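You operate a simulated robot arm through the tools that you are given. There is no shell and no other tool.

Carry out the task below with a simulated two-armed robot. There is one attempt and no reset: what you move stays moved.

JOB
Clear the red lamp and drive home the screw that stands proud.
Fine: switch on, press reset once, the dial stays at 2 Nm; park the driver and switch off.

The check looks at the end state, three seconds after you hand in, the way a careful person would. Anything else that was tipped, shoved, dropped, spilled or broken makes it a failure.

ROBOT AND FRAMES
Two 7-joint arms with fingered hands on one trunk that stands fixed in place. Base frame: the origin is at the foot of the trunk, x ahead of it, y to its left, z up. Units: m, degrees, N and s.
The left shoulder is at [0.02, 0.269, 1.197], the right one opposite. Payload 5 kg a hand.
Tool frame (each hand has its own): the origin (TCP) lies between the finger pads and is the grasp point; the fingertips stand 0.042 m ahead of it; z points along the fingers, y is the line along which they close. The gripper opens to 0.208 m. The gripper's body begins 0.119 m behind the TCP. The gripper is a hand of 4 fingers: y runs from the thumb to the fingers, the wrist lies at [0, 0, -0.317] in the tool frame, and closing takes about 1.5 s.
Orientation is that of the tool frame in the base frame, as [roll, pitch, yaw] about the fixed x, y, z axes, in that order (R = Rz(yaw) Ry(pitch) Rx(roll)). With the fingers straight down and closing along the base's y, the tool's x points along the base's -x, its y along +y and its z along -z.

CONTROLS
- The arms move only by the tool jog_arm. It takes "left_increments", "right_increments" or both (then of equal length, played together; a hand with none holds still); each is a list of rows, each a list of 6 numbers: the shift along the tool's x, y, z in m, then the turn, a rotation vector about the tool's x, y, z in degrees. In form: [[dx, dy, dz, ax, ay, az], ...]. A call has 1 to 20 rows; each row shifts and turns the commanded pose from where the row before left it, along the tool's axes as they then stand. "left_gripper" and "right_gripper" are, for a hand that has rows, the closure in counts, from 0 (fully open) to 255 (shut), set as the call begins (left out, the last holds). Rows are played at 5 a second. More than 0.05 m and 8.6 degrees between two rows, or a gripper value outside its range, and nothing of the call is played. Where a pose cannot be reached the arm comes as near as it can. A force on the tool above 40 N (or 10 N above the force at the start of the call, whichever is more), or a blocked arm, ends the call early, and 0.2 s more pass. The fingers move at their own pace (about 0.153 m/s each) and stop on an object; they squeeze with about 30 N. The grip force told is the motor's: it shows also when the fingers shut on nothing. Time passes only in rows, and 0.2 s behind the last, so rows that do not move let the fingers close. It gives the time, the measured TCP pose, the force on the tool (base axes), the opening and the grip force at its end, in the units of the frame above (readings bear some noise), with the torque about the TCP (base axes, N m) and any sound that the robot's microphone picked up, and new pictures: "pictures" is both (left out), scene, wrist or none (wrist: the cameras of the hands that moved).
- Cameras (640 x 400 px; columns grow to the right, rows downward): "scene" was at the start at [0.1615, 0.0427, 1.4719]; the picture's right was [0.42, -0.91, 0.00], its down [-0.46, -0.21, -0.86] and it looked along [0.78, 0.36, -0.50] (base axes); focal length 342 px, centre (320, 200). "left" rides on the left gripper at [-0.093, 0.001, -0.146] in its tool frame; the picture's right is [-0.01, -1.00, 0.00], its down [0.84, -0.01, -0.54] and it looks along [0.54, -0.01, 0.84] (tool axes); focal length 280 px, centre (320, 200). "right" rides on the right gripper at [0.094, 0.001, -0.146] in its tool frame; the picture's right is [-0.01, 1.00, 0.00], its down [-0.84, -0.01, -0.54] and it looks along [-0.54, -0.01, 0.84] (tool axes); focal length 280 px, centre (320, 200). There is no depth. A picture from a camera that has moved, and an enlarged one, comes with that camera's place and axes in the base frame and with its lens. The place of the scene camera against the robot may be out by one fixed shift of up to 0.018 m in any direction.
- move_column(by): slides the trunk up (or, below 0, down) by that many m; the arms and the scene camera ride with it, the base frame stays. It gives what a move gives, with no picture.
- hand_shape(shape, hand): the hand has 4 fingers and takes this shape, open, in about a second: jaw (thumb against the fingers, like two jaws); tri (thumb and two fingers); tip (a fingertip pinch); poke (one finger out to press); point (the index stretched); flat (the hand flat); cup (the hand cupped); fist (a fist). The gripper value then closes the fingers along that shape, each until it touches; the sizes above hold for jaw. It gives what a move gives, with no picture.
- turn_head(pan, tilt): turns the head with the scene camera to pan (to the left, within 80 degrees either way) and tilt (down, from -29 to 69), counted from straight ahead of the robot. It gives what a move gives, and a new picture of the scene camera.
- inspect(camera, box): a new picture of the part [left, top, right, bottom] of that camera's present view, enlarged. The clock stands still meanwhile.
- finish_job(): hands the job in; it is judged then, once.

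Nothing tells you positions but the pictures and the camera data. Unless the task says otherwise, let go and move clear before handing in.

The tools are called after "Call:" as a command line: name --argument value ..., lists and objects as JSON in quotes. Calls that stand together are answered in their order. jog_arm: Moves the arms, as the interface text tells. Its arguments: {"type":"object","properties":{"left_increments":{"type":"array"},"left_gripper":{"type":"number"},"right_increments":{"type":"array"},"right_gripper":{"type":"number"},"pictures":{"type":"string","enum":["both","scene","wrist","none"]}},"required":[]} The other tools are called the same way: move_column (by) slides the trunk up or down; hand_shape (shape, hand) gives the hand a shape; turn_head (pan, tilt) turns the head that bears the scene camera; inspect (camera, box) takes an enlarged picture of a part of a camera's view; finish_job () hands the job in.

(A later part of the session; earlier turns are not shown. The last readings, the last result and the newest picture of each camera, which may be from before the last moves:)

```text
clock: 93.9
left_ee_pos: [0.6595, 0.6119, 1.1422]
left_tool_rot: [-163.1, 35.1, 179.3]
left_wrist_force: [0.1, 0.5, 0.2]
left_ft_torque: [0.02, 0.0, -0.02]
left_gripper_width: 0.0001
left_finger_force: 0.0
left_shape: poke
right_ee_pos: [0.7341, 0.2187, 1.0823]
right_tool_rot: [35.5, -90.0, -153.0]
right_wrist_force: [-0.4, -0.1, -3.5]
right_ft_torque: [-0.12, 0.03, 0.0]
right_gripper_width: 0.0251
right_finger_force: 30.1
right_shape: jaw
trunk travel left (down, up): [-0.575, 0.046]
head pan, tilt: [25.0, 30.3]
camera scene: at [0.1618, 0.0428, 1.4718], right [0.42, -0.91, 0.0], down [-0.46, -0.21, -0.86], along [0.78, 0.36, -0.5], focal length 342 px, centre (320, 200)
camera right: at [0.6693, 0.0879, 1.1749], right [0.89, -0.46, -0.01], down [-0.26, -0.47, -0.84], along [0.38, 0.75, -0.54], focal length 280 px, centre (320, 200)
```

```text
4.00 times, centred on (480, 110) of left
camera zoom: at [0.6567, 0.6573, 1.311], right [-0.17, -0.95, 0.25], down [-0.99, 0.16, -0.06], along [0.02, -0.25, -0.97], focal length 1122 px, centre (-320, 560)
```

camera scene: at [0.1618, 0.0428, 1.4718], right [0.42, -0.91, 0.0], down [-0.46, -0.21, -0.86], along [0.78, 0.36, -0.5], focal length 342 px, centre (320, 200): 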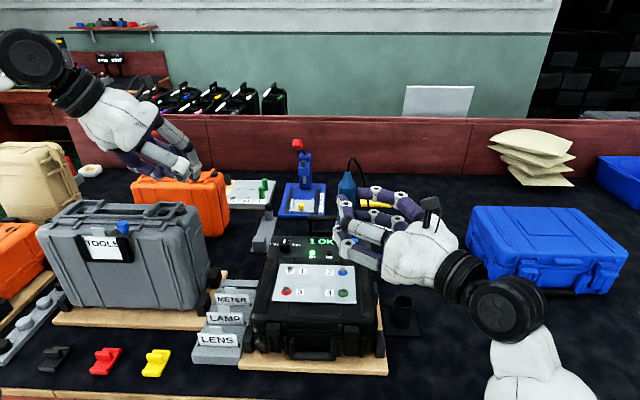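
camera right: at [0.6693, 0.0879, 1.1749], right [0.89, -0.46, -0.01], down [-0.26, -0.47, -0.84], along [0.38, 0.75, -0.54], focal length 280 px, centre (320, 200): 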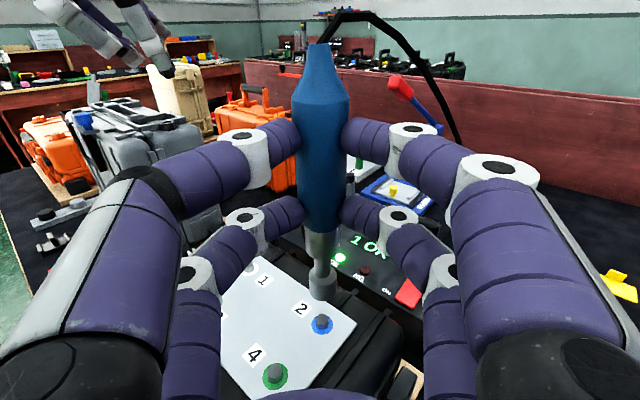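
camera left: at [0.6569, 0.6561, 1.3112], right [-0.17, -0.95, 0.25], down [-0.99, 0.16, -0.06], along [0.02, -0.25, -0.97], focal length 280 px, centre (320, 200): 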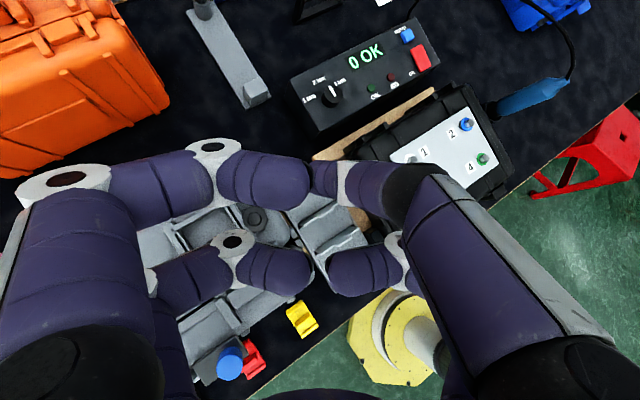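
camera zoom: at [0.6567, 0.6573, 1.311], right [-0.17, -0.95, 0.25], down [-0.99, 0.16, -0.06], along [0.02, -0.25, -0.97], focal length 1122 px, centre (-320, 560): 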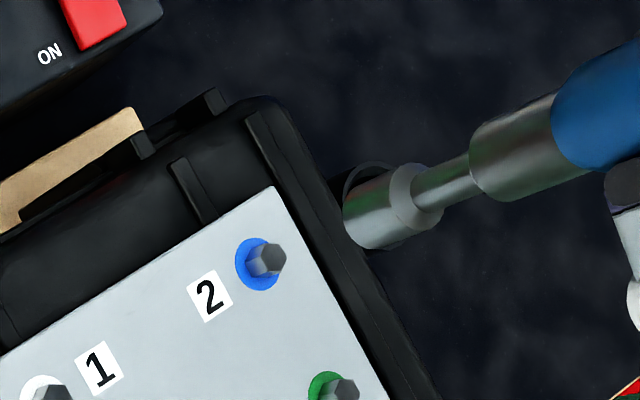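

Screw 2's collar now sits flush like the others. I raise slightly and carry the driver back above its holster.

Call:
jog_arm --right_increments '[[0.005, 0, 0, 0, 0, 0], [0.001, 0.01735, -0.0184, 0, 0, 0], [0, 0.01735, -0.0184, 0, 0, 0], [0, 0.01735, -0.0184, 0, 0, 0], [0, 0.01735, -0.0184, 0, 0, 0], [0, 0.01735, -0.0184, 0, 0, 0], [0, 0.01735, -0.0184, 0, 0, 0], [0, 0, 0, 0, 0, 0]]' --pictures "both"

Call:
inspect --camera "right" --box '[260, 260, 400, 400]'

Call:
inspect --camera "left" --box '[440, 40, 580, 160]'

Call:
inspect --camera "scene" --box '[370, 190, 440, 340]'

```text
clock: 95.7
left_ee_pos: [0.6592, 0.6127, 1.1417]
left_tool_rot: [-163.1, 35.0, 179.4]
left_wrist_force: [-0.8, 0.6, -0.1]
left_ft_torque: [-0.05, 0.01, -0.03]
left_gripper_width: 0.0
left_finger_force: 0.1
left_shape: poke
right_ee_pos: [0.7789, 0.0737, 1.0895]
right_tool_rot: [133.8, -89.9, 108.8]
right_wrist_force: [0.2, 0.4, -3.8]
right_ft_torque: [-0.15, 0.08, -0.03]
right_gripper_width: 0.025
right_finger_force: 30.3
right_shape: jaw
trunk travel left (down, up): [-0.575, 0.046]
head pan, tilt: [25.0, 30.3]
camera scene: at [0.1618, 0.043, 1.4719], right [0.42, -0.91, 0.0], down [-0.46, -0.21, -0.86], along [0.78, 0.36, -0.5], focal length 342 px, centre (320, 200)
camera right: at [0.7123, -0.0578, 1.1821], right [0.89, -0.46, -0.01], down [-0.26, -0.47, -0.84], along [0.38, 0.75, -0.54], focal length 280 px, centre (320, 200)
```

scene: 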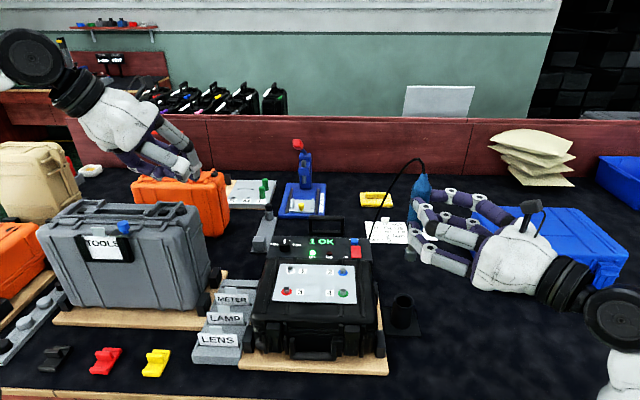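
right: 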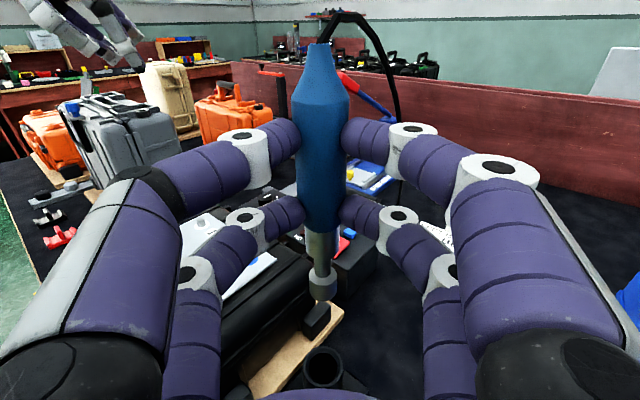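

```text
2.86 times, centred on (330, 330) of right
camera zoom: at [0.7123, -0.0578, 1.1821], right [0.89, -0.46, -0.01], down [-0.26, -0.47, -0.84], along [0.38, 0.75, -0.54], focal length 801 px, centre (291, -171)
```

zoom: 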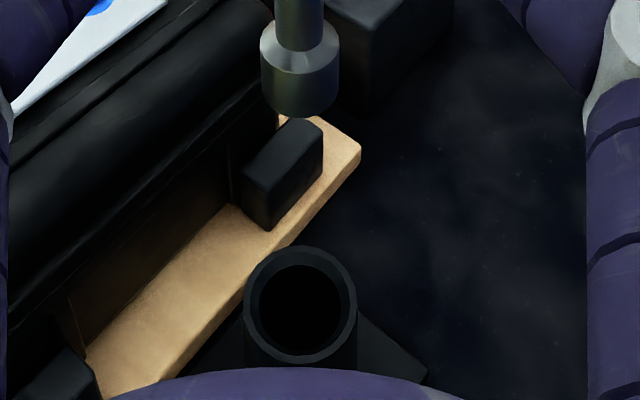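

```text
3.33 times, centred on (510, 100) of left
camera zoom: at [0.6564, 0.6578, 1.3108], right [-0.17, -0.95, 0.25], down [-0.99, 0.16, -0.06], along [0.02, -0.25, -0.97], focal length 935 px, centre (-313, 533)
```

zoom: 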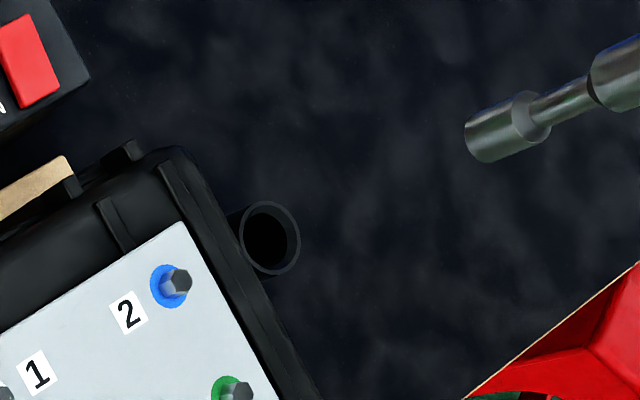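

```text
2.67 times, centred on (405, 265) of scene
camera zoom: at [0.1618, 0.043, 1.4719], right [0.42, -0.91, 0.0], down [-0.46, -0.21, -0.86], along [0.78, 0.36, -0.5], focal length 911 px, centre (93, 27)
```

zoom: 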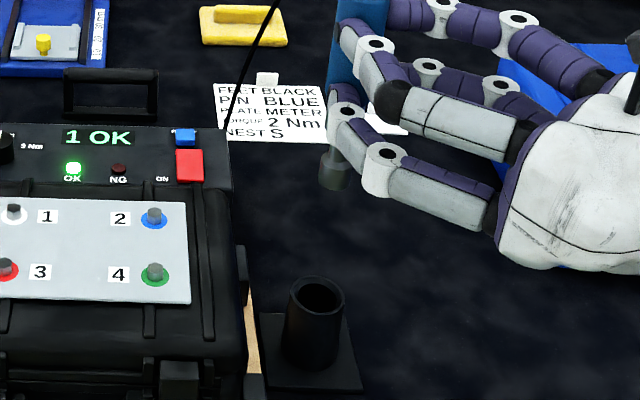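

Sideways it is aligned with the holster; along the tool axis it is about 2–3 mm far. I trim that and lower to just above the rim, then check again.

Call:
jog_arm --right_increments '[[0, 0, -0.0025, 0, 0, 0], [-0.02, 0, 0, 0, 0, 0], [-0.02, 0, 0, 0, 0, 0], [-0.02, 0, 0, 0, 0, 0], [-0.02, 0, 0, 0, 0, 0], [-0.015, 0, 0, 0, 0, 0], [0, 0, 0, 0, 0, 0]]' --pictures "wrist"

Call:
inspect --camera "right" --box '[270, 240, 380, 380]'

Call:
inspect --camera "left" --box '[460, 60, 560, 140]'

Call:
inspect --camera "scene" --box '[380, 250, 430, 340]'

```text
clock: 97.3
left_ee_pos: [0.6604, 0.6134, 1.1436]
left_tool_rot: [-163.1, 35.0, 179.3]
left_wrist_force: [0.3, 0.1, 0.6]
left_ft_torque: [-0.01, 0.0, 0.0]
left_gripper_width: 0.0001
left_finger_force: 0.0
left_shape: poke
right_ee_pos: [0.7774, 0.0699, 0.9935]
right_tool_rot: [88.6, -89.9, 154.0]
right_wrist_force: [0.3, 0.7, -3.8]
right_ft_torque: [-0.13, 0.09, 0.02]
right_gripper_width: 0.0251
right_finger_force: 30.0
right_shape: jaw
trunk travel left (down, up): [-0.575, 0.046]
head pan, tilt: [25.0, 30.3]
camera right: at [0.7109, -0.0603, 1.0869], right [0.89, -0.46, -0.01], down [-0.26, -0.47, -0.84], along [0.38, 0.75, -0.54], focal length 280 px, centre (320, 200)
```

right: 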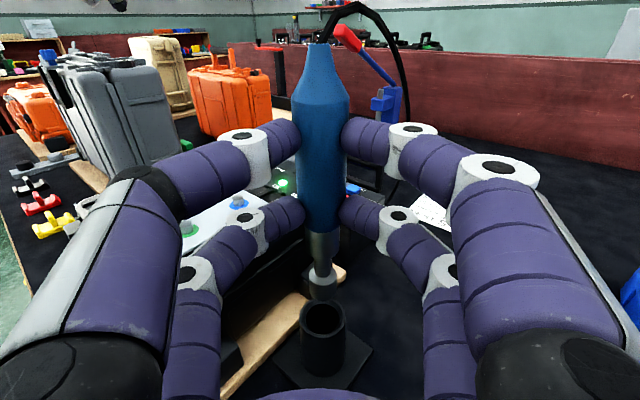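

```text
2.86 times, centred on (325, 310) of right
camera zoom: at [0.7109, -0.0603, 1.0869], right [0.89, -0.46, -0.01], down [-0.26, -0.47, -0.84], along [0.38, 0.75, -0.54], focal length 801 px, centre (306, -114)
```

zoom: 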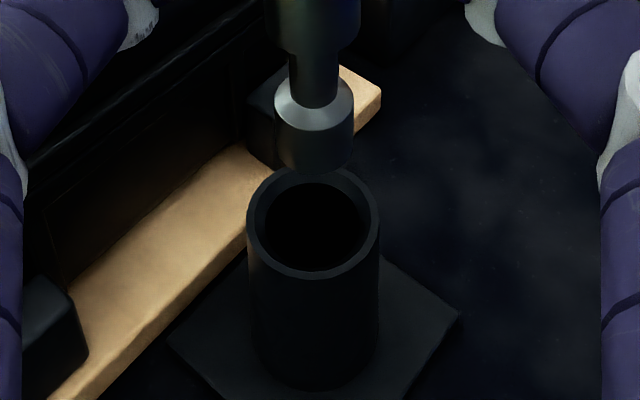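

```text
5.00 times, centred on (510, 100) of left
camera zoom: at [0.6566, 0.6574, 1.311], right [-0.17, -0.95, 0.25], down [-0.99, 0.16, -0.06], along [0.02, -0.25, -0.97], focal length 1402 px, centre (-630, 700)
```

zoom: 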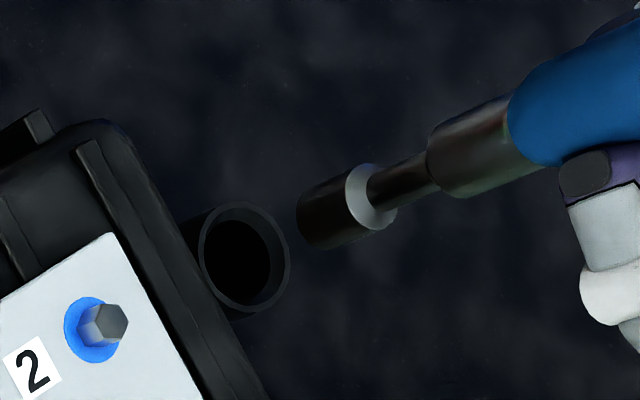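

```text
4.44 times, centred on (405, 295) of scene
camera zoom: at [0.1617, 0.0427, 1.4719], right [0.42, -0.91, 0.0], down [-0.46, -0.21, -0.86], along [0.78, 0.36, -0.5], focal length 1518 px, centre (-58, -222)
```

zoom: 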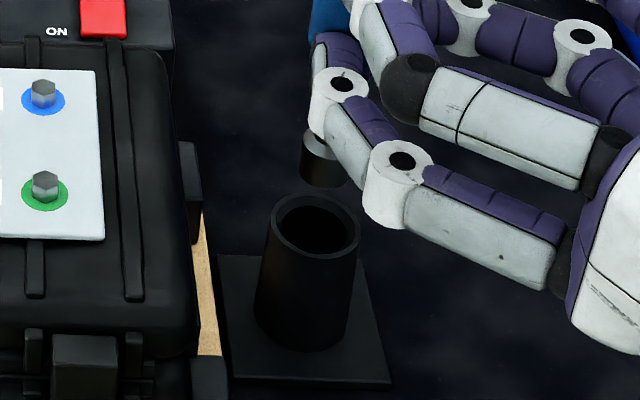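

Triangulation puts the socket about 5 mm past the holster's centre along the tool axis. I correct by 4 mm, lower to just above the rim and look again.

Call:
jog_arm --right_increments '[[0, -0.0005, -0.004, 0, 0, 0], [-0.012, 0, 0, 0, 0, 0], [-0.012, 0, 0, 0, 0, 0], [0, 0, 0, 0, 0, 0]]' --pictures "none"

Call:
inspect --camera "right" --box '[285, 260, 365, 360]'

Call:
inspect --camera "left" --box '[470, 70, 550, 130]'

Call:
inspect --camera "scene" --box '[380, 250, 430, 340]'

```text
clock: 98.3
left_ee_pos: [0.6604, 0.6123, 1.1417]
left_tool_rot: [-163.1, 34.9, 179.4]
left_wrist_force: [0.1, -0.8, 0.0]
left_ft_torque: [-0.02, -0.01, -0.01]
left_gripper_width: 0.0
left_finger_force: 0.1
left_shape: poke
right_ee_pos: [0.7744, 0.0669, 0.9708]
right_tool_rot: [-8.6, -90.0, -109.0]
right_wrist_force: [0.9, -0.2, -3.8]
right_ft_torque: [-0.15, 0.05, -0.02]
right_gripper_width: 0.0253
right_finger_force: 30.0
right_shape: jaw
trunk travel left (down, up): [-0.575, 0.046]
head pan, tilt: [25.0, 30.3]
```

```text
4.00 times, centred on (325, 310) of right
camera zoom: at [0.7079, -0.0639, 1.0637], right [0.89, -0.46, -0.01], down [-0.26, -0.47, -0.84], along [0.38, 0.75, -0.54], focal length 1122 px, centre (300, -240)
```

zoom: 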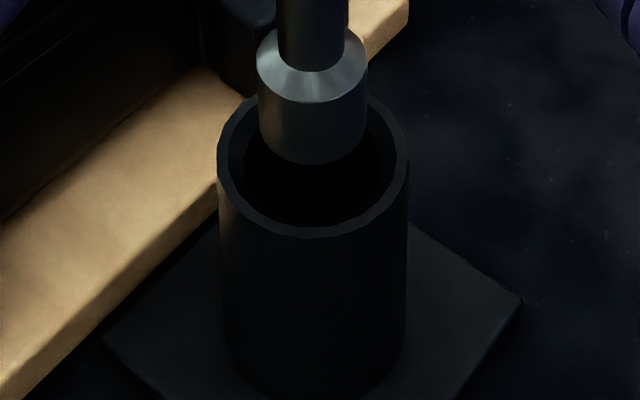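

```text
6.67 times, centred on (510, 100) of left
camera zoom: at [0.6565, 0.6574, 1.3111], right [-0.17, -0.95, 0.25], down [-0.99, 0.16, -0.06], along [0.02, -0.25, -0.97], focal length 1869 px, centre (-947, 867)
```

zoom: 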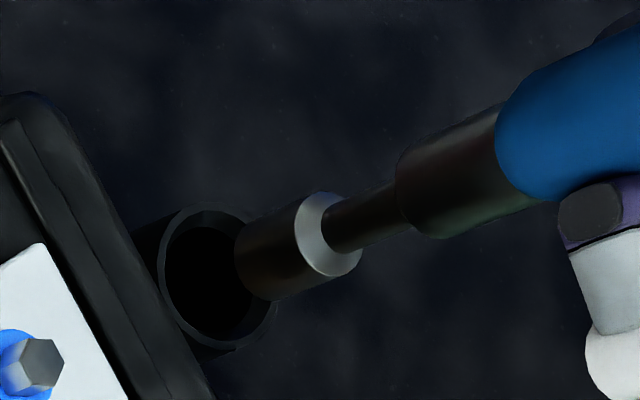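

```text
4.44 times, centred on (405, 295) of scene
camera zoom: at [0.1617, 0.0427, 1.4719], right [0.42, -0.91, 0.0], down [-0.46, -0.21, -0.86], along [0.78, 0.36, -0.5], focal length 1518 px, centre (-58, -222)
```

zoom: 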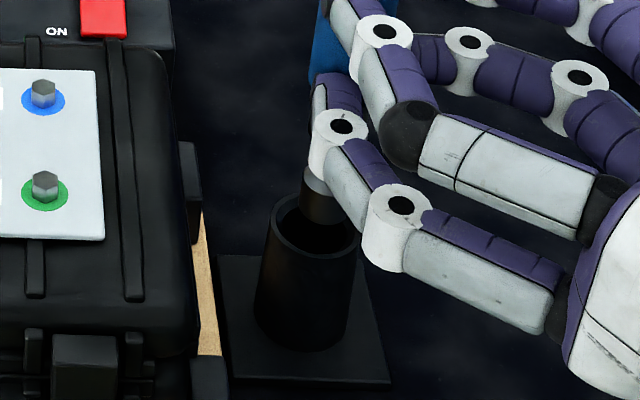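

Socket and holster mouth are now aligned within about a millimetre. I lower the driver into the holster in steps, watching the forces.

Call:
jog_arm --right_increments '[[-0.01, 0, 0, 0, 0, 0], [-0.01, 0, 0, 0, 0, 0], [-0.01, 0, 0, 0, 0, 0], [0, 0, 0, 0, 0, 0]]' --pictures "none"

Call:
inspect --camera "right" --box '[265, 220, 385, 360]'

Call:
inspect --camera "left" --box '[460, 60, 560, 140]'

```text
clock: 99.3
left_ee_pos: [0.6611, 0.6133, 1.1413]
left_tool_rot: [-163.1, 35.0, 179.3]
left_wrist_force: [0.1, -0.9, -0.2]
left_ft_torque: [0.0, 0.01, -0.03]
left_gripper_width: 0.0002
left_finger_force: 0.0
left_shape: poke
right_ee_pos: [0.7733, 0.0685, 0.9404]
right_tool_rot: [55.5, -89.9, -173.1]
right_wrist_force: [-0.2, -0.4, -3.5]
right_ft_torque: [-0.16, 0.07, 0.01]
right_gripper_width: 0.025
right_finger_force: 30.4
right_shape: jaw
trunk travel left (down, up): [-0.575, 0.046]
head pan, tilt: [25.0, 30.3]
```

```text
2.86 times, centred on (325, 290) of right
camera zoom: at [0.7072, -0.0635, 1.0328], right [0.89, -0.46, -0.01], down [-0.26, -0.47, -0.84], along [0.38, 0.75, -0.54], focal length 801 px, centre (306, -57)
```

zoom: 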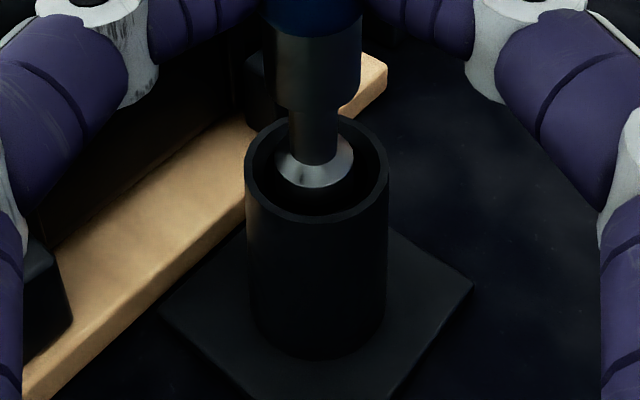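

```text
5.00 times, centred on (510, 100) of left
camera zoom: at [0.6566, 0.6574, 1.311], right [-0.17, -0.95, 0.25], down [-0.99, 0.16, -0.06], along [0.02, -0.25, -0.97], focal length 1402 px, centre (-630, 700)
```

zoom: 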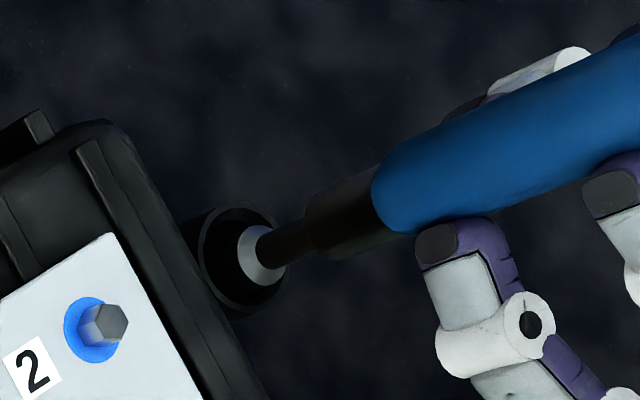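

Socket is inside, well centred. I continue lowering.

Call:
jog_arm --right_increments '[[-0.01, 0, 0, 0, 0, 0], [-0.01, 0, 0, 0, 0, 0], [-0.01, 0, 0, 0, 0, 0], [0, 0, 0, 0, 0, 0]]' --pictures "none"

Call:
inspect --camera "right" --box '[265, 220, 385, 360]'

Call:
inspect --camera "left" --box '[460, 60, 560, 140]'

```text
clock: 100.3
left_ee_pos: [0.6588, 0.6132, 1.1415]
left_tool_rot: [-163.1, 35.0, 179.2]
left_wrist_force: [-0.1, 0.8, 0.0]
left_ft_torque: [0.0, 0.01, 0.03]
left_gripper_width: 0.0
left_finger_force: 0.0
left_shape: poke
right_ee_pos: [0.7728, 0.0687, 0.9112]
right_tool_rot: [38.9, -90.0, -156.4]
right_wrist_force: [1.2, 0.0, -3.2]
right_ft_torque: [-0.14, 0.09, -0.01]
right_gripper_width: 0.0251
right_finger_force: 30.0
right_shape: jaw
trunk travel left (down, up): [-0.575, 0.046]
head pan, tilt: [25.0, 30.3]
```

```text
2.86 times, centred on (325, 290) of right
camera zoom: at [0.7074, -0.062, 1.0042], right [0.89, -0.46, -0.01], down [-0.26, -0.47, -0.84], along [0.38, 0.75, -0.54], focal length 801 px, centre (306, -57)
```

zoom: 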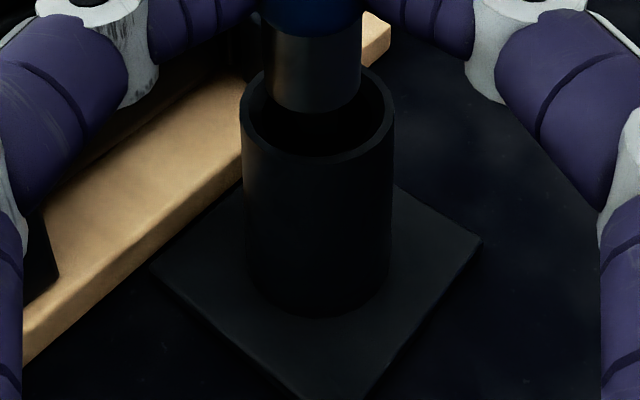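

```text
5.00 times, centred on (510, 100) of left
camera zoom: at [0.6566, 0.6574, 1.311], right [-0.17, -0.95, 0.25], down [-0.99, 0.16, -0.06], along [0.02, -0.25, -0.97], focal length 1402 px, centre (-630, 700)
```

zoom: 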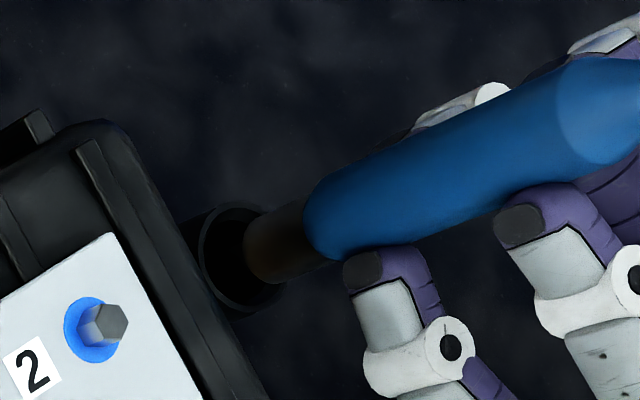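

Still centred with no side force. I lower the rest until it rests on the holster floor.

Call:
jog_arm --right_increments '[[-0.008, 0.0015, 0.0005, 0, 0, 0], [-0.008, 0, 0, 0, 0, 0], [-0.004, 0, 0, 0, 0, 0], [0, 0, 0, 0, 0, 0]]' --pictures "none"

Call:
inspect --camera "right" --box '[265, 200, 385, 360]'

Call:
inspect --camera "left" --box '[460, 40, 580, 140]'

```text
clock: 101.3
left_ee_pos: [0.66, 0.6115, 1.1415]
left_tool_rot: [-163.1, 35.0, 179.3]
left_wrist_force: [0.6, -0.5, 0.1]
left_ft_torque: [0.01, 0.0, 0.0]
left_gripper_width: 0.0002
left_finger_force: 0.1
left_shape: poke
right_ee_pos: [0.7738, 0.0689, 0.8901]
right_tool_rot: [167.0, -90.0, 75.6]
right_wrist_force: [0.6, 0.0, -4.8]
right_ft_torque: [-0.11, 0.07, 0.02]
right_gripper_width: 0.0253
right_finger_force: 30.3
right_shape: jaw
trunk travel left (down, up): [-0.575, 0.046]
head pan, tilt: [25.0, 30.3]
```

```text
2.50 times, centred on (325, 280) of right
camera zoom: at [0.7089, -0.0628, 0.9834], right [0.89, -0.46, -0.01], down [-0.26, -0.47, -0.84], along [0.38, 0.75, -0.54], focal length 701 px, centre (308, 0)
```

zoom: 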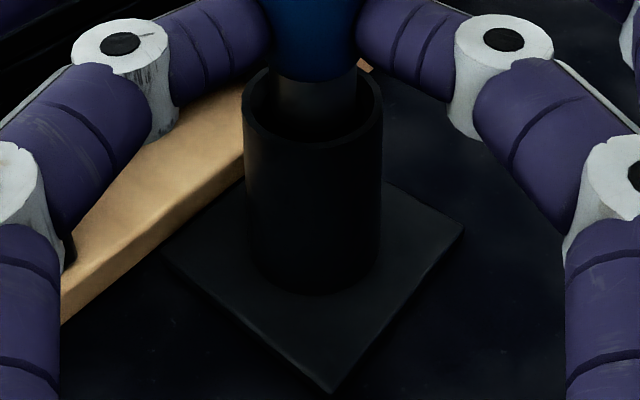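

```text
4.00 times, centred on (520, 90) of left
camera zoom: at [0.6566, 0.6574, 1.311], right [-0.17, -0.95, 0.25], down [-0.99, 0.16, -0.06], along [0.02, -0.25, -0.97], focal length 1122 px, centre (-480, 640)
```

zoom: 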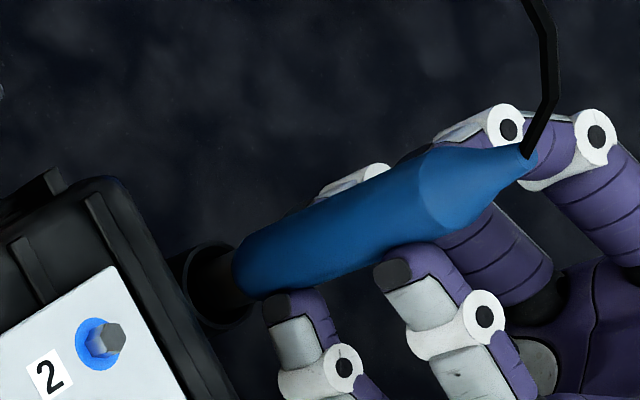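

Still hanging freely at z 0.890 (it stood at about 0.885 before). I lower the last millimetres until it rests.

Call:
jog_arm --right_increments '[[-0.002, 0, 0, 0, 0, 0], [-0.002, 0, 0, 0, 0, 0], [-0.002, 0, 0, 0, 0, 0], [0, 0, 0, 0, 0, 0]]' --pictures "none"

Call:
inspect --camera "left" --box '[460, 40, 580, 140]'

Call:
inspect --camera "scene" --box '[370, 230, 450, 340]'

```text
clock: 102.3
left_ee_pos: [0.6604, 0.6124, 1.1428]
left_tool_rot: [-163.1, 34.9, 179.3]
left_wrist_force: [-0.2, -0.6, 0.1]
left_ft_torque: [0.01, 0.01, 0.03]
left_gripper_width: 0.0
left_finger_force: 0.0
left_shape: poke
right_ee_pos: [0.7753, 0.0685, 0.8834]
right_tool_rot: [-92.0, -90.0, -25.4]
right_wrist_force: [0.2, -0.3, -3.2]
right_ft_torque: [-0.11, 0.06, 0.01]
right_gripper_width: 0.0249
right_finger_force: 30.1
right_shape: jaw
trunk travel left (down, up): [-0.575, 0.046]
head pan, tilt: [25.0, 30.3]
```

```text
4.00 times, centred on (520, 90) of left
camera zoom: at [0.6566, 0.6574, 1.311], right [-0.17, -0.95, 0.25], down [-0.99, 0.16, -0.06], along [0.02, -0.25, -0.97], focal length 1122 px, centre (-480, 640)
```

zoom: 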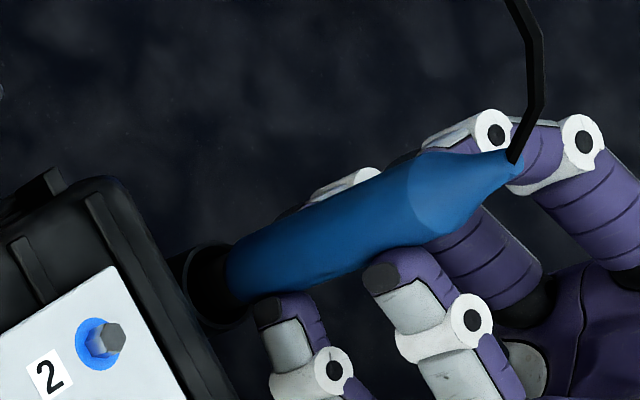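

```text
3.64 times, centred on (410, 285) of scene
camera zoom: at [0.1617, 0.0427, 1.4719], right [0.42, -0.91, 0.0], down [-0.46, -0.21, -0.86], along [0.78, 0.36, -0.5], focal length 1242 px, centre (-7, -109)
```

zoom: 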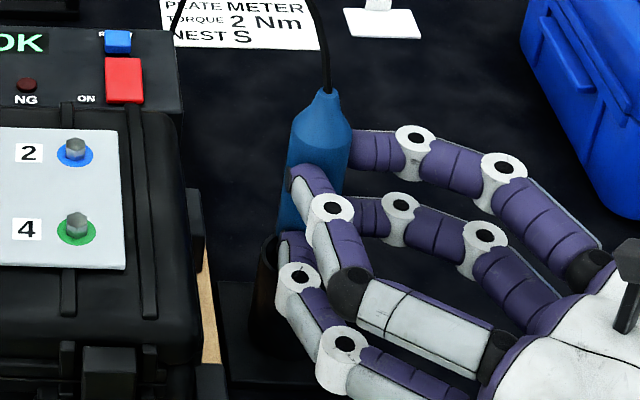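

Call:
jog_arm --right_increments '[[-0.002, 0, 0, 0, 0, 0], [-0.002, 0, 0, 0, 0, 0], [0, 0, 0, 0, 0, 0]]' --pictures "none"

```text
clock: 103.1
left_ee_pos: [0.6586, 0.6109, 1.1431]
left_tool_rot: [-163.1, 34.9, 179.3]
left_wrist_force: [0.2, 1.0, -0.4]
left_ft_torque: [0.0, 0.0, -0.02]
left_gripper_width: 0.0
left_finger_force: 0.1
left_shape: poke
right_ee_pos: [0.7749, 0.0687, 0.8833]
right_tool_rot: [23.6, -89.8, -141.0]
right_wrist_force: [-1.3, -0.8, 16.6]
right_ft_torque: [0.35, -0.14, 0.02]
right_gripper_width: 0.0252
right_finger_force: 29.7
right_shape: jaw
trunk travel left (down, up): [-0.575, 0.046]
head pan, tilt: [25.0, 30.3]
```

It now rests on the holster floor. I ease off the push and open the fingers.

Call:
jog_arm --right_increments '[[0.0025, 0, 0, 0, 0, 0], [0, 0, 0, 0, 0, 0]]' --pictures "none"

Call:
jog_arm --right_increments '[[0, 0, 0, 0, 0, 0], [0, 0, 0, 0, 0, 0], [0, 0, 0, 0, 0, 0], [0, 0, 0, 0, 0, 0], [0, 0, 0, 0, 0, 0]]' --right_gripper 150 --pictures "both"

Call:
inspect --camera "scene" --box '[370, 230, 450, 340]'

Call:
inspect --camera "left" --box '[460, 40, 580, 140]'

```text
clock: 103.7
left_ee_pos: [0.6594, 0.6127, 1.1425]
left_tool_rot: [-163.1, 35.0, 179.2]
left_wrist_force: [0.0, 0.3, 0.5]
left_ft_torque: [-0.03, 0.0, -0.01]
left_gripper_width: 0.0002
left_finger_force: 0.0
left_shape: poke
right_ee_pos: [0.7756, 0.0677, 0.884]
right_tool_rot: [23.9, -90.0, -141.3]
right_wrist_force: [1.9, -0.6, 13.4]
right_ft_torque: [0.37, -0.24, -0.04]
right_gripper_width: 0.0252
right_finger_force: 30.1
right_shape: jaw
trunk travel left (down, up): [-0.575, 0.046]
head pan, tilt: [25.0, 30.3]
```

```text
clock: 104.9
left_ee_pos: [0.6598, 0.6136, 1.1431]
left_tool_rot: [-163.1, 35.1, 179.3]
left_wrist_force: [-0.2, 0.3, -0.7]
left_ft_torque: [-0.01, -0.01, 0.0]
left_gripper_width: 0.0
left_finger_force: 0.1
left_shape: poke
right_ee_pos: [0.7754, 0.0676, 0.8831]
right_tool_rot: [-145.5, -90.0, 28.1]
right_wrist_force: [-0.8, -0.7, -0.2]
right_ft_torque: [0.0, -0.01, 0.03]
right_gripper_width: 0.0852
right_finger_force: 0.1
right_shape: jaw
trunk travel left (down, up): [-0.575, 0.046]
head pan, tilt: [25.0, 30.3]
camera scene: at [0.1615, 0.0427, 1.4719], right [0.42, -0.91, 0.0], down [-0.46, -0.21, -0.86], along [0.78, 0.36, -0.5], focal length 342 px, centre (320, 200)
camera right: at [0.709, -0.063, 0.9767], right [0.89, -0.46, -0.01], down [-0.26, -0.47, -0.84], along [0.38, 0.75, -0.54], focal length 280 px, centre (320, 200)
```

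scene: 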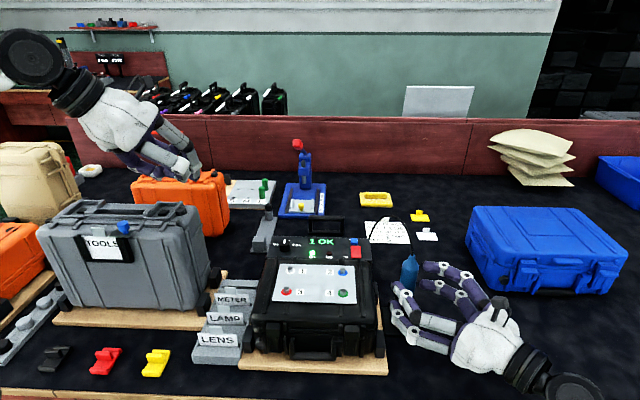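
right: 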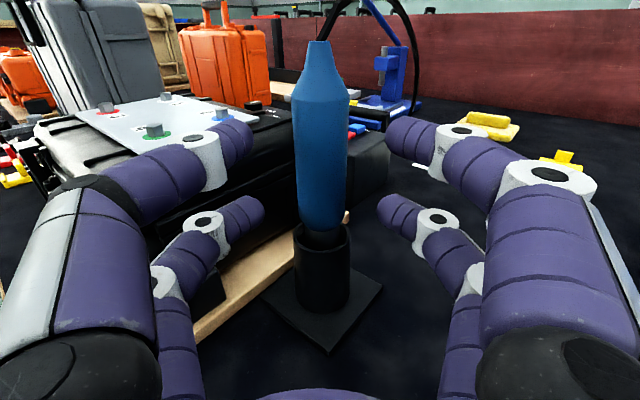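

```text
3.64 times, centred on (410, 285) of scene
camera zoom: at [0.1615, 0.0427, 1.4719], right [0.42, -0.91, 0.0], down [-0.46, -0.21, -0.86], along [0.78, 0.36, -0.5], focal length 1242 px, centre (-7, -109)
```

zoom: 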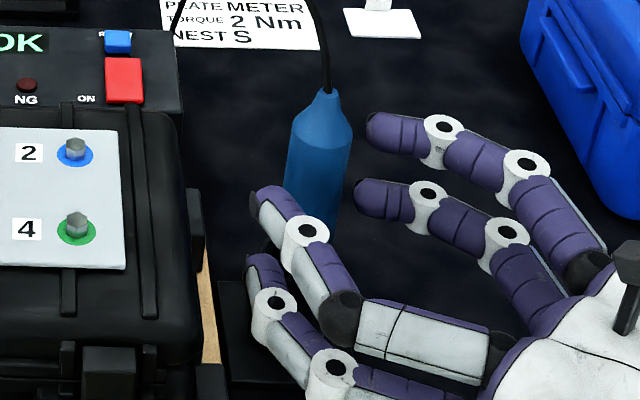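

```text
4.00 times, centred on (520, 90) of left
camera zoom: at [0.6564, 0.6573, 1.3112], right [-0.17, -0.95, 0.25], down [-0.99, 0.16, -0.06], along [0.02, -0.25, -0.97], focal length 1122 px, centre (-480, 640)
```

zoom: 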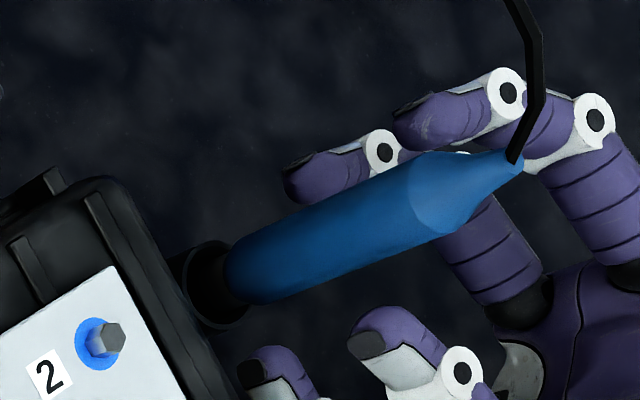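

The driver stands upright in its holster. I withdraw the right hand straight back, then up and away.

Call:
jog_arm --right_increments '[[0, 0, -0.015, 0, 0, 0], [0, 0, -0.025, 0, 0, 0], [0, 0, -0.03, 0, 0, 0], [0, 0, -0.03, 0, 0, 0], [0, 0, -0.03, 0, 0, 0], [0, 0, -0.03, 0, 0, 0], [0.03, -0.01, -0.02, 0, 0, 0], [0.035, -0.01, -0.02, 0, 0, 0], [0.035, -0.01, -0.02, 0, 0, 0], [0.035, -0.01, -0.02, 0, 0, 0], [0.035, 0, -0.02, 0, 0, 0], [0.035, 0, -0.02, 0, 0, 0], [0, 0, 0, 0, 0, 0]]' --pictures "scene"

Call:
inspect --camera "scene" --box '[260, 220, 440, 345]'

```text
clock: 107.7
left_ee_pos: [0.6596, 0.613, 1.1424]
left_tool_rot: [-163.1, 34.9, 179.3]
left_wrist_force: [0.6, 0.3, -0.5]
left_ft_torque: [0.04, 0.01, 0.02]
left_gripper_width: 0.0
left_finger_force: 0.0
left_shape: poke
right_ee_pos: [0.6087, -0.1643, 1.0884]
right_tool_rot: [74.7, -90.0, 167.9]
right_wrist_force: [-0.1, 0.1, -0.5]
right_ft_torque: [0.02, 0.03, -0.01]
right_gripper_width: 0.0851
right_finger_force: 0.2
right_shape: jaw
trunk travel left (down, up): [-0.575, 0.046]
head pan, tilt: [25.0, 30.3]
camera scene: at [0.1614, 0.0426, 1.4718], right [0.42, -0.91, 0.0], down [-0.46, -0.21, -0.86], along [0.78, 0.36, -0.5], focal length 342 px, centre (320, 200)
```

scene: 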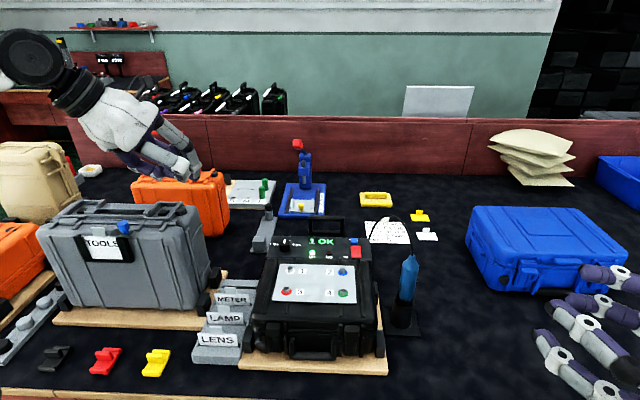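

```text
3.20 times, centred on (350, 282) of scene
camera zoom: at [0.1614, 0.0426, 1.4718], right [0.42, -0.91, 0.0], down [-0.46, -0.21, -0.86], along [0.78, 0.36, -0.5], focal length 1093 px, centre (224, -64)
```

zoom: 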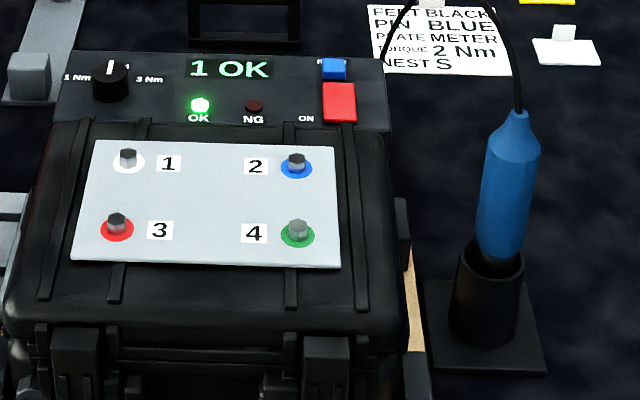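

Everything looks right: screws flush, driver parked. Now I look at the rocker before switching off.

Call:
inspect --camera "scene" --box '[346, 236, 372, 262]'

Call:
inspect --camera "left" --box '[380, 10, 460, 90]'

```text
15.38 times, centred on (359, 249) of scene
camera zoom: at [0.1614, 0.0426, 1.4718], right [0.42, -0.91, 0.0], down [-0.46, -0.21, -0.86], along [0.78, 0.36, -0.5], focal length 5255 px, centre (-280, -554)
```

zoom: 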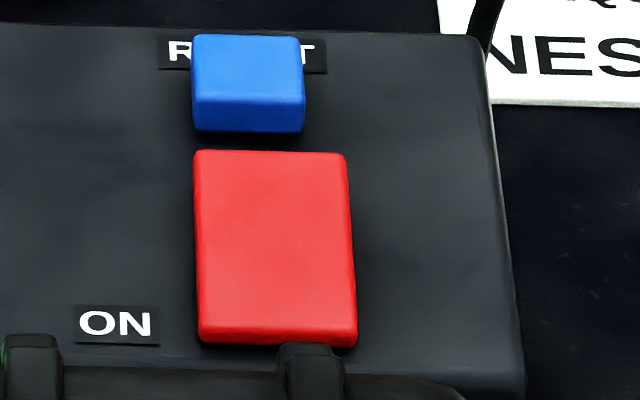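

```text
5.00 times, centred on (420, 50) of left
camera zoom: at [0.6563, 0.6573, 1.311], right [-0.17, -0.95, 0.25], down [-0.99, 0.16, -0.06], along [0.02, -0.25, -0.97], focal length 1402 px, centre (-180, 950)
```

zoom: 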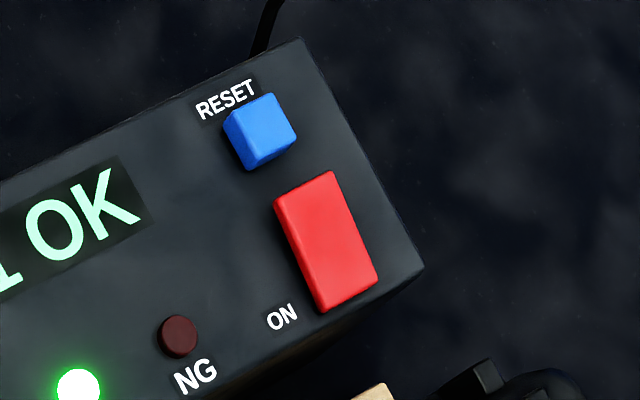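

The rocker is now tipped the other way (far end up), so pressing its far end near (0.926, 0.281) will switch off. I bring the left hand back along its earlier path to hover there.

Call:
jog_arm --left_increments '[[-0.0104, -0.0112, 0.0396, 0, 0, 0], [-0.0104, -0.0112, 0.0396, 0, 0, 0], [-0.0104, -0.0112, 0.0396, 0, 0, 0], [-0.0104, -0.0112, 0.0396, 0, 0, 0], [-0.0104, -0.0112, 0.0396, 0, 0, 0], [-0.0047, -0.0251, 0.0355, 0, 0, 0], [-0.0047, -0.0251, 0.0355, 0, 0, 0], [-0.0047, -0.0251, 0.0355, 0, 0, 0], [-0.0047, -0.0251, 0.0355, 0, 0, 0], [-0.0047, -0.0251, 0.0355, 0, 0, 0], [-0.0047, -0.0251, 0.0355, 0, 0, 0], [0, 0, 0, 0, 0, 0]]' --pictures "both"

Call:
inspect --camera "scene" --box '[290, 190, 410, 280]'

Call:
inspect --camera "left" --box '[240, 80, 400, 260]'

```text
clock: 110.3
left_ee_pos: [0.9155, 0.2929, 0.9137]
left_tool_rot: [-163.1, 35.0, 179.5]
left_wrist_force: [0.1, 0.8, 0.0]
left_ft_torque: [-0.05, -0.01, -0.08]
left_gripper_width: 0.0002
left_finger_force: 0.0
left_shape: poke
right_ee_pos: [0.6088, -0.1647, 1.0884]
right_tool_rot: [-85.1, -90.0, -32.3]
right_wrist_force: [0.2, 0.4, -0.4]
right_ft_torque: [-0.01, 0.0, -0.02]
right_gripper_width: 0.0854
right_finger_force: 0.0
right_shape: jaw
trunk travel left (down, up): [-0.575, 0.046]
head pan, tilt: [25.0, 30.3]
camera scene: at [0.1615, 0.0431, 1.4721], right [0.42, -0.91, 0.0], down [-0.46, -0.21, -0.86], along [0.78, 0.36, -0.5], focal length 342 px, centre (320, 200)
camera left: at [0.9119, 0.338, 1.0823], right [-0.17, -0.95, 0.25], down [-0.99, 0.16, -0.06], along [0.02, -0.25, -0.97], focal length 280 px, centre (320, 200)
```

scene: 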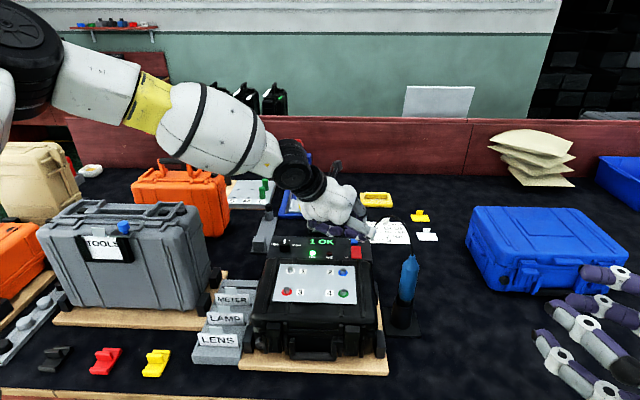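
left: 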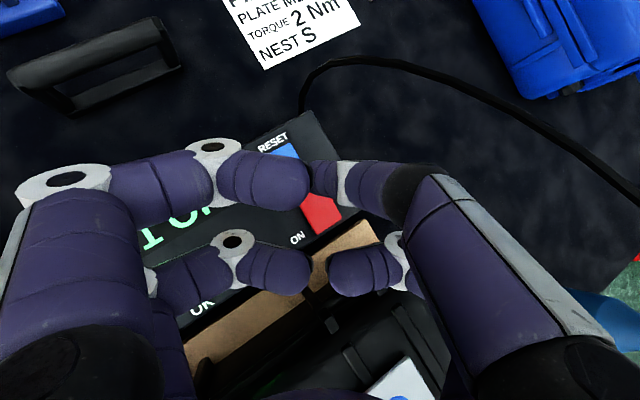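

```text
4.44 times, centred on (350, 235) of scene
camera zoom: at [0.1615, 0.0431, 1.4721], right [0.42, -0.91, 0.0], down [-0.46, -0.21, -0.86], along [0.78, 0.36, -0.5], focal length 1518 px, centre (187, 44)
```

zoom: 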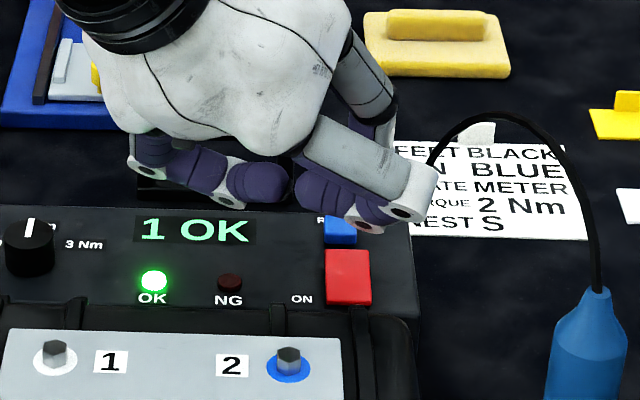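

```text
2.22 times, centred on (320, 170) of left
camera zoom: at [0.9119, 0.338, 1.0823], right [-0.17, -0.95, 0.25], down [-0.99, 0.16, -0.06], along [0.02, -0.25, -0.97], focal length 623 px, centre (320, 267)
```

zoom: 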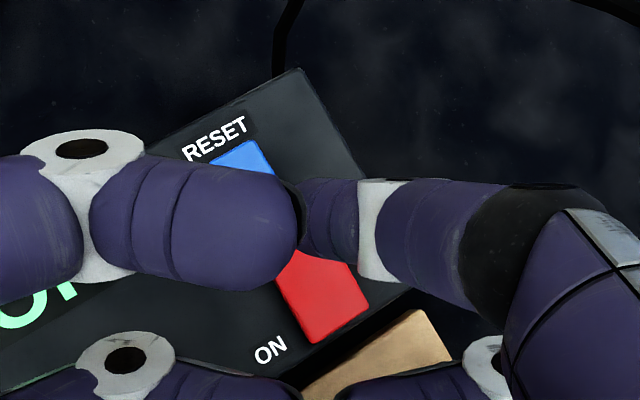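

I trim the spot slightly toward the rocker's centre (away from reset) and descend to just above it.

Call:
jog_arm --left_increments '[[0.0055, -0.0034, -0.003, 0, 0, 0], [0.00287, 0.00118, 0.00392, 0, 0, 0], [0.00287, 0.00118, 0.00392, 0, 0, 0], [0.00287, 0.00118, 0.00392, 0, 0, 0], [0.00287, 0.00118, 0.00392, 0, 0, 0], [0.00287, 0.00118, 0.00392, 0, 0, 0], [0, 0, 0, 0, 0, 0]]' --pictures "none"

Call:
inspect --camera "scene" --box '[300, 200, 400, 280]'

Call:
inspect --camera "left" --box '[240, 100, 400, 260]'

```text
clock: 111.9
left_ee_pos: [0.9062, 0.2884, 0.8872]
left_tool_rot: [-163.1, 35.0, 179.3]
left_wrist_force: [0.4, 0.3, -0.1]
left_ft_torque: [0.02, 0.02, 0.0]
left_gripper_width: 0.0
left_finger_force: 0.0
left_shape: poke
right_ee_pos: [0.6091, -0.1637, 1.089]
right_tool_rot: [-144.8, -90.0, 27.5]
right_wrist_force: [-0.4, -0.1, 0.0]
right_ft_torque: [-0.01, 0.0, -0.01]
right_gripper_width: 0.0854
right_finger_force: 0.1
right_shape: jaw
trunk travel left (down, up): [-0.575, 0.046]
head pan, tilt: [25.0, 30.3]
```

```text
5.00 times, centred on (350, 240) of scene
camera zoom: at [0.1617, 0.0427, 1.4719], right [0.42, -0.91, 0.0], down [-0.46, -0.21, -0.86], along [0.78, 0.36, -0.5], focal length 1708 px, centre (170, 0)
```

zoom: 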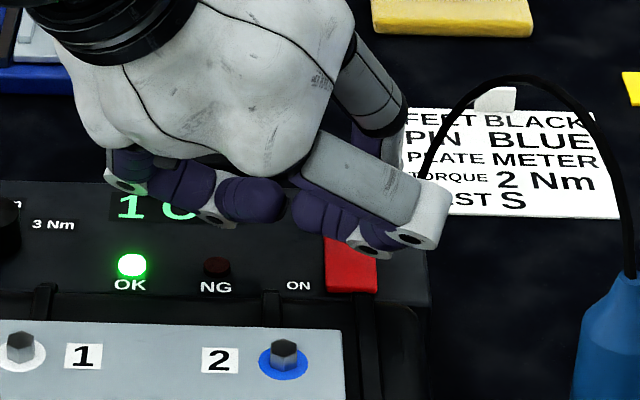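

```text
2.50 times, centred on (320, 180) of left
camera zoom: at [0.9035, 0.333, 1.0581], right [-0.17, -0.95, 0.25], down [-0.99, 0.16, -0.06], along [0.02, -0.25, -0.97], focal length 701 px, centre (320, 250)
```

zoom: 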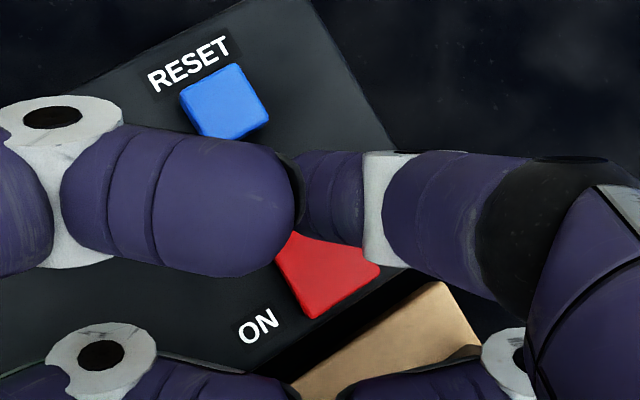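

Call:
jog_arm --left_increments '[[-0.0031, 0.0018, 0.0017, 0, 0, 0], [0.00172, 0.00071, 0.00235, 0, 0, 0], [0.00172, 0.00071, 0.00235, 0, 0, 0], [0, 0, 0, 0, 0, 0]]' --pictures "none"

Call:
inspect --camera "left" --box '[240, 100, 400, 260]'

```text
clock: 112.9
left_ee_pos: [0.9123, 0.2904, 0.8843]
left_tool_rot: [-163.1, 35.0, 179.3]
left_wrist_force: [-0.5, 0.4, 0.7]
left_ft_torque: [-0.03, -0.02, -0.01]
left_gripper_width: 0.0
left_finger_force: 0.1
left_shape: poke
right_ee_pos: [0.6084, -0.1643, 1.089]
right_tool_rot: [-156.7, -90.0, 39.3]
right_wrist_force: [0.5, 0.2, -0.4]
right_ft_torque: [-0.01, -0.03, 0.01]
right_gripper_width: 0.0851
right_finger_force: 0.2
right_shape: jaw
trunk travel left (down, up): [-0.575, 0.046]
head pan, tilt: [25.0, 30.3]
```

```text
2.50 times, centred on (320, 180) of left
camera zoom: at [0.9083, 0.3344, 1.0524], right [-0.17, -0.95, 0.25], down [-0.99, 0.16, -0.06], along [0.02, -0.25, -0.97], focal length 701 px, centre (320, 250)
```

zoom: 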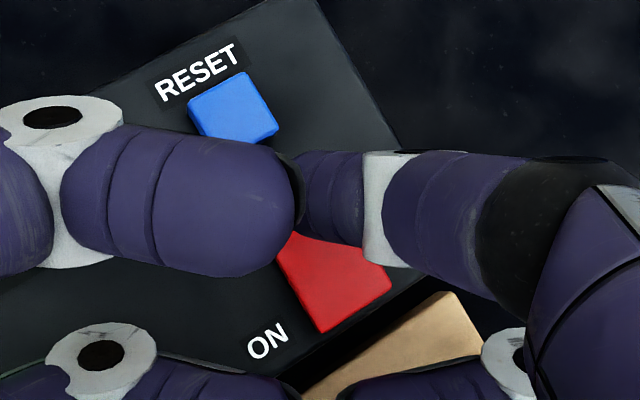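

Call:
jog_arm --left_increments '[[0.00172, 0.00071, 0.00235, 0, 0, 0], [0.00172, 0.00071, 0.00235, 0, 0, 0], [0.00172, 0.00071, 0.00235, 0, 0, 0], [0, 0, 0, 0, 0, 0]]' --pictures "none"

Call:
inspect --camera "scene" --box '[300, 200, 400, 280]'

```text
clock: 113.9
left_ee_pos: [0.9112, 0.2899, 0.8749]
left_tool_rot: [-163.1, 35.0, 179.3]
left_wrist_force: [0.7, 0.2, -0.4]
left_ft_torque: [0.01, -0.03, -0.01]
left_gripper_width: 0.0
left_finger_force: 0.0
left_shape: poke
right_ee_pos: [0.6089, -0.1638, 1.0886]
right_tool_rot: [-126.0, -89.9, 8.7]
right_wrist_force: [-0.1, 0.3, -0.4]
right_ft_torque: [-0.01, -0.03, 0.04]
right_gripper_width: 0.0855
right_finger_force: 0.1
right_shape: jaw
trunk travel left (down, up): [-0.575, 0.046]
head pan, tilt: [25.0, 30.3]
```

```text
5.00 times, centred on (350, 240) of scene
camera zoom: at [0.1615, 0.0427, 1.4719], right [0.42, -0.91, 0.0], down [-0.46, -0.21, -0.86], along [0.78, 0.36, -0.5], focal length 1708 px, centre (170, 0)
```

zoom: 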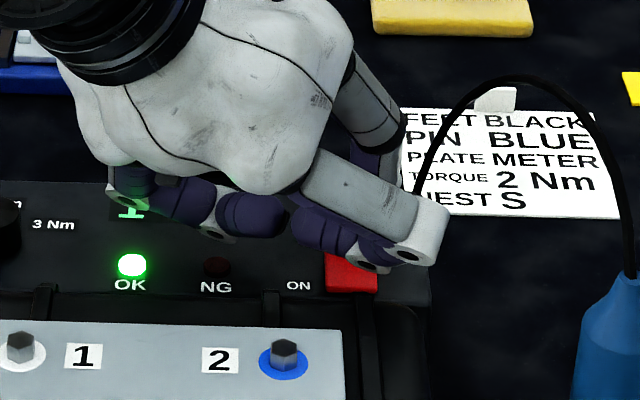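

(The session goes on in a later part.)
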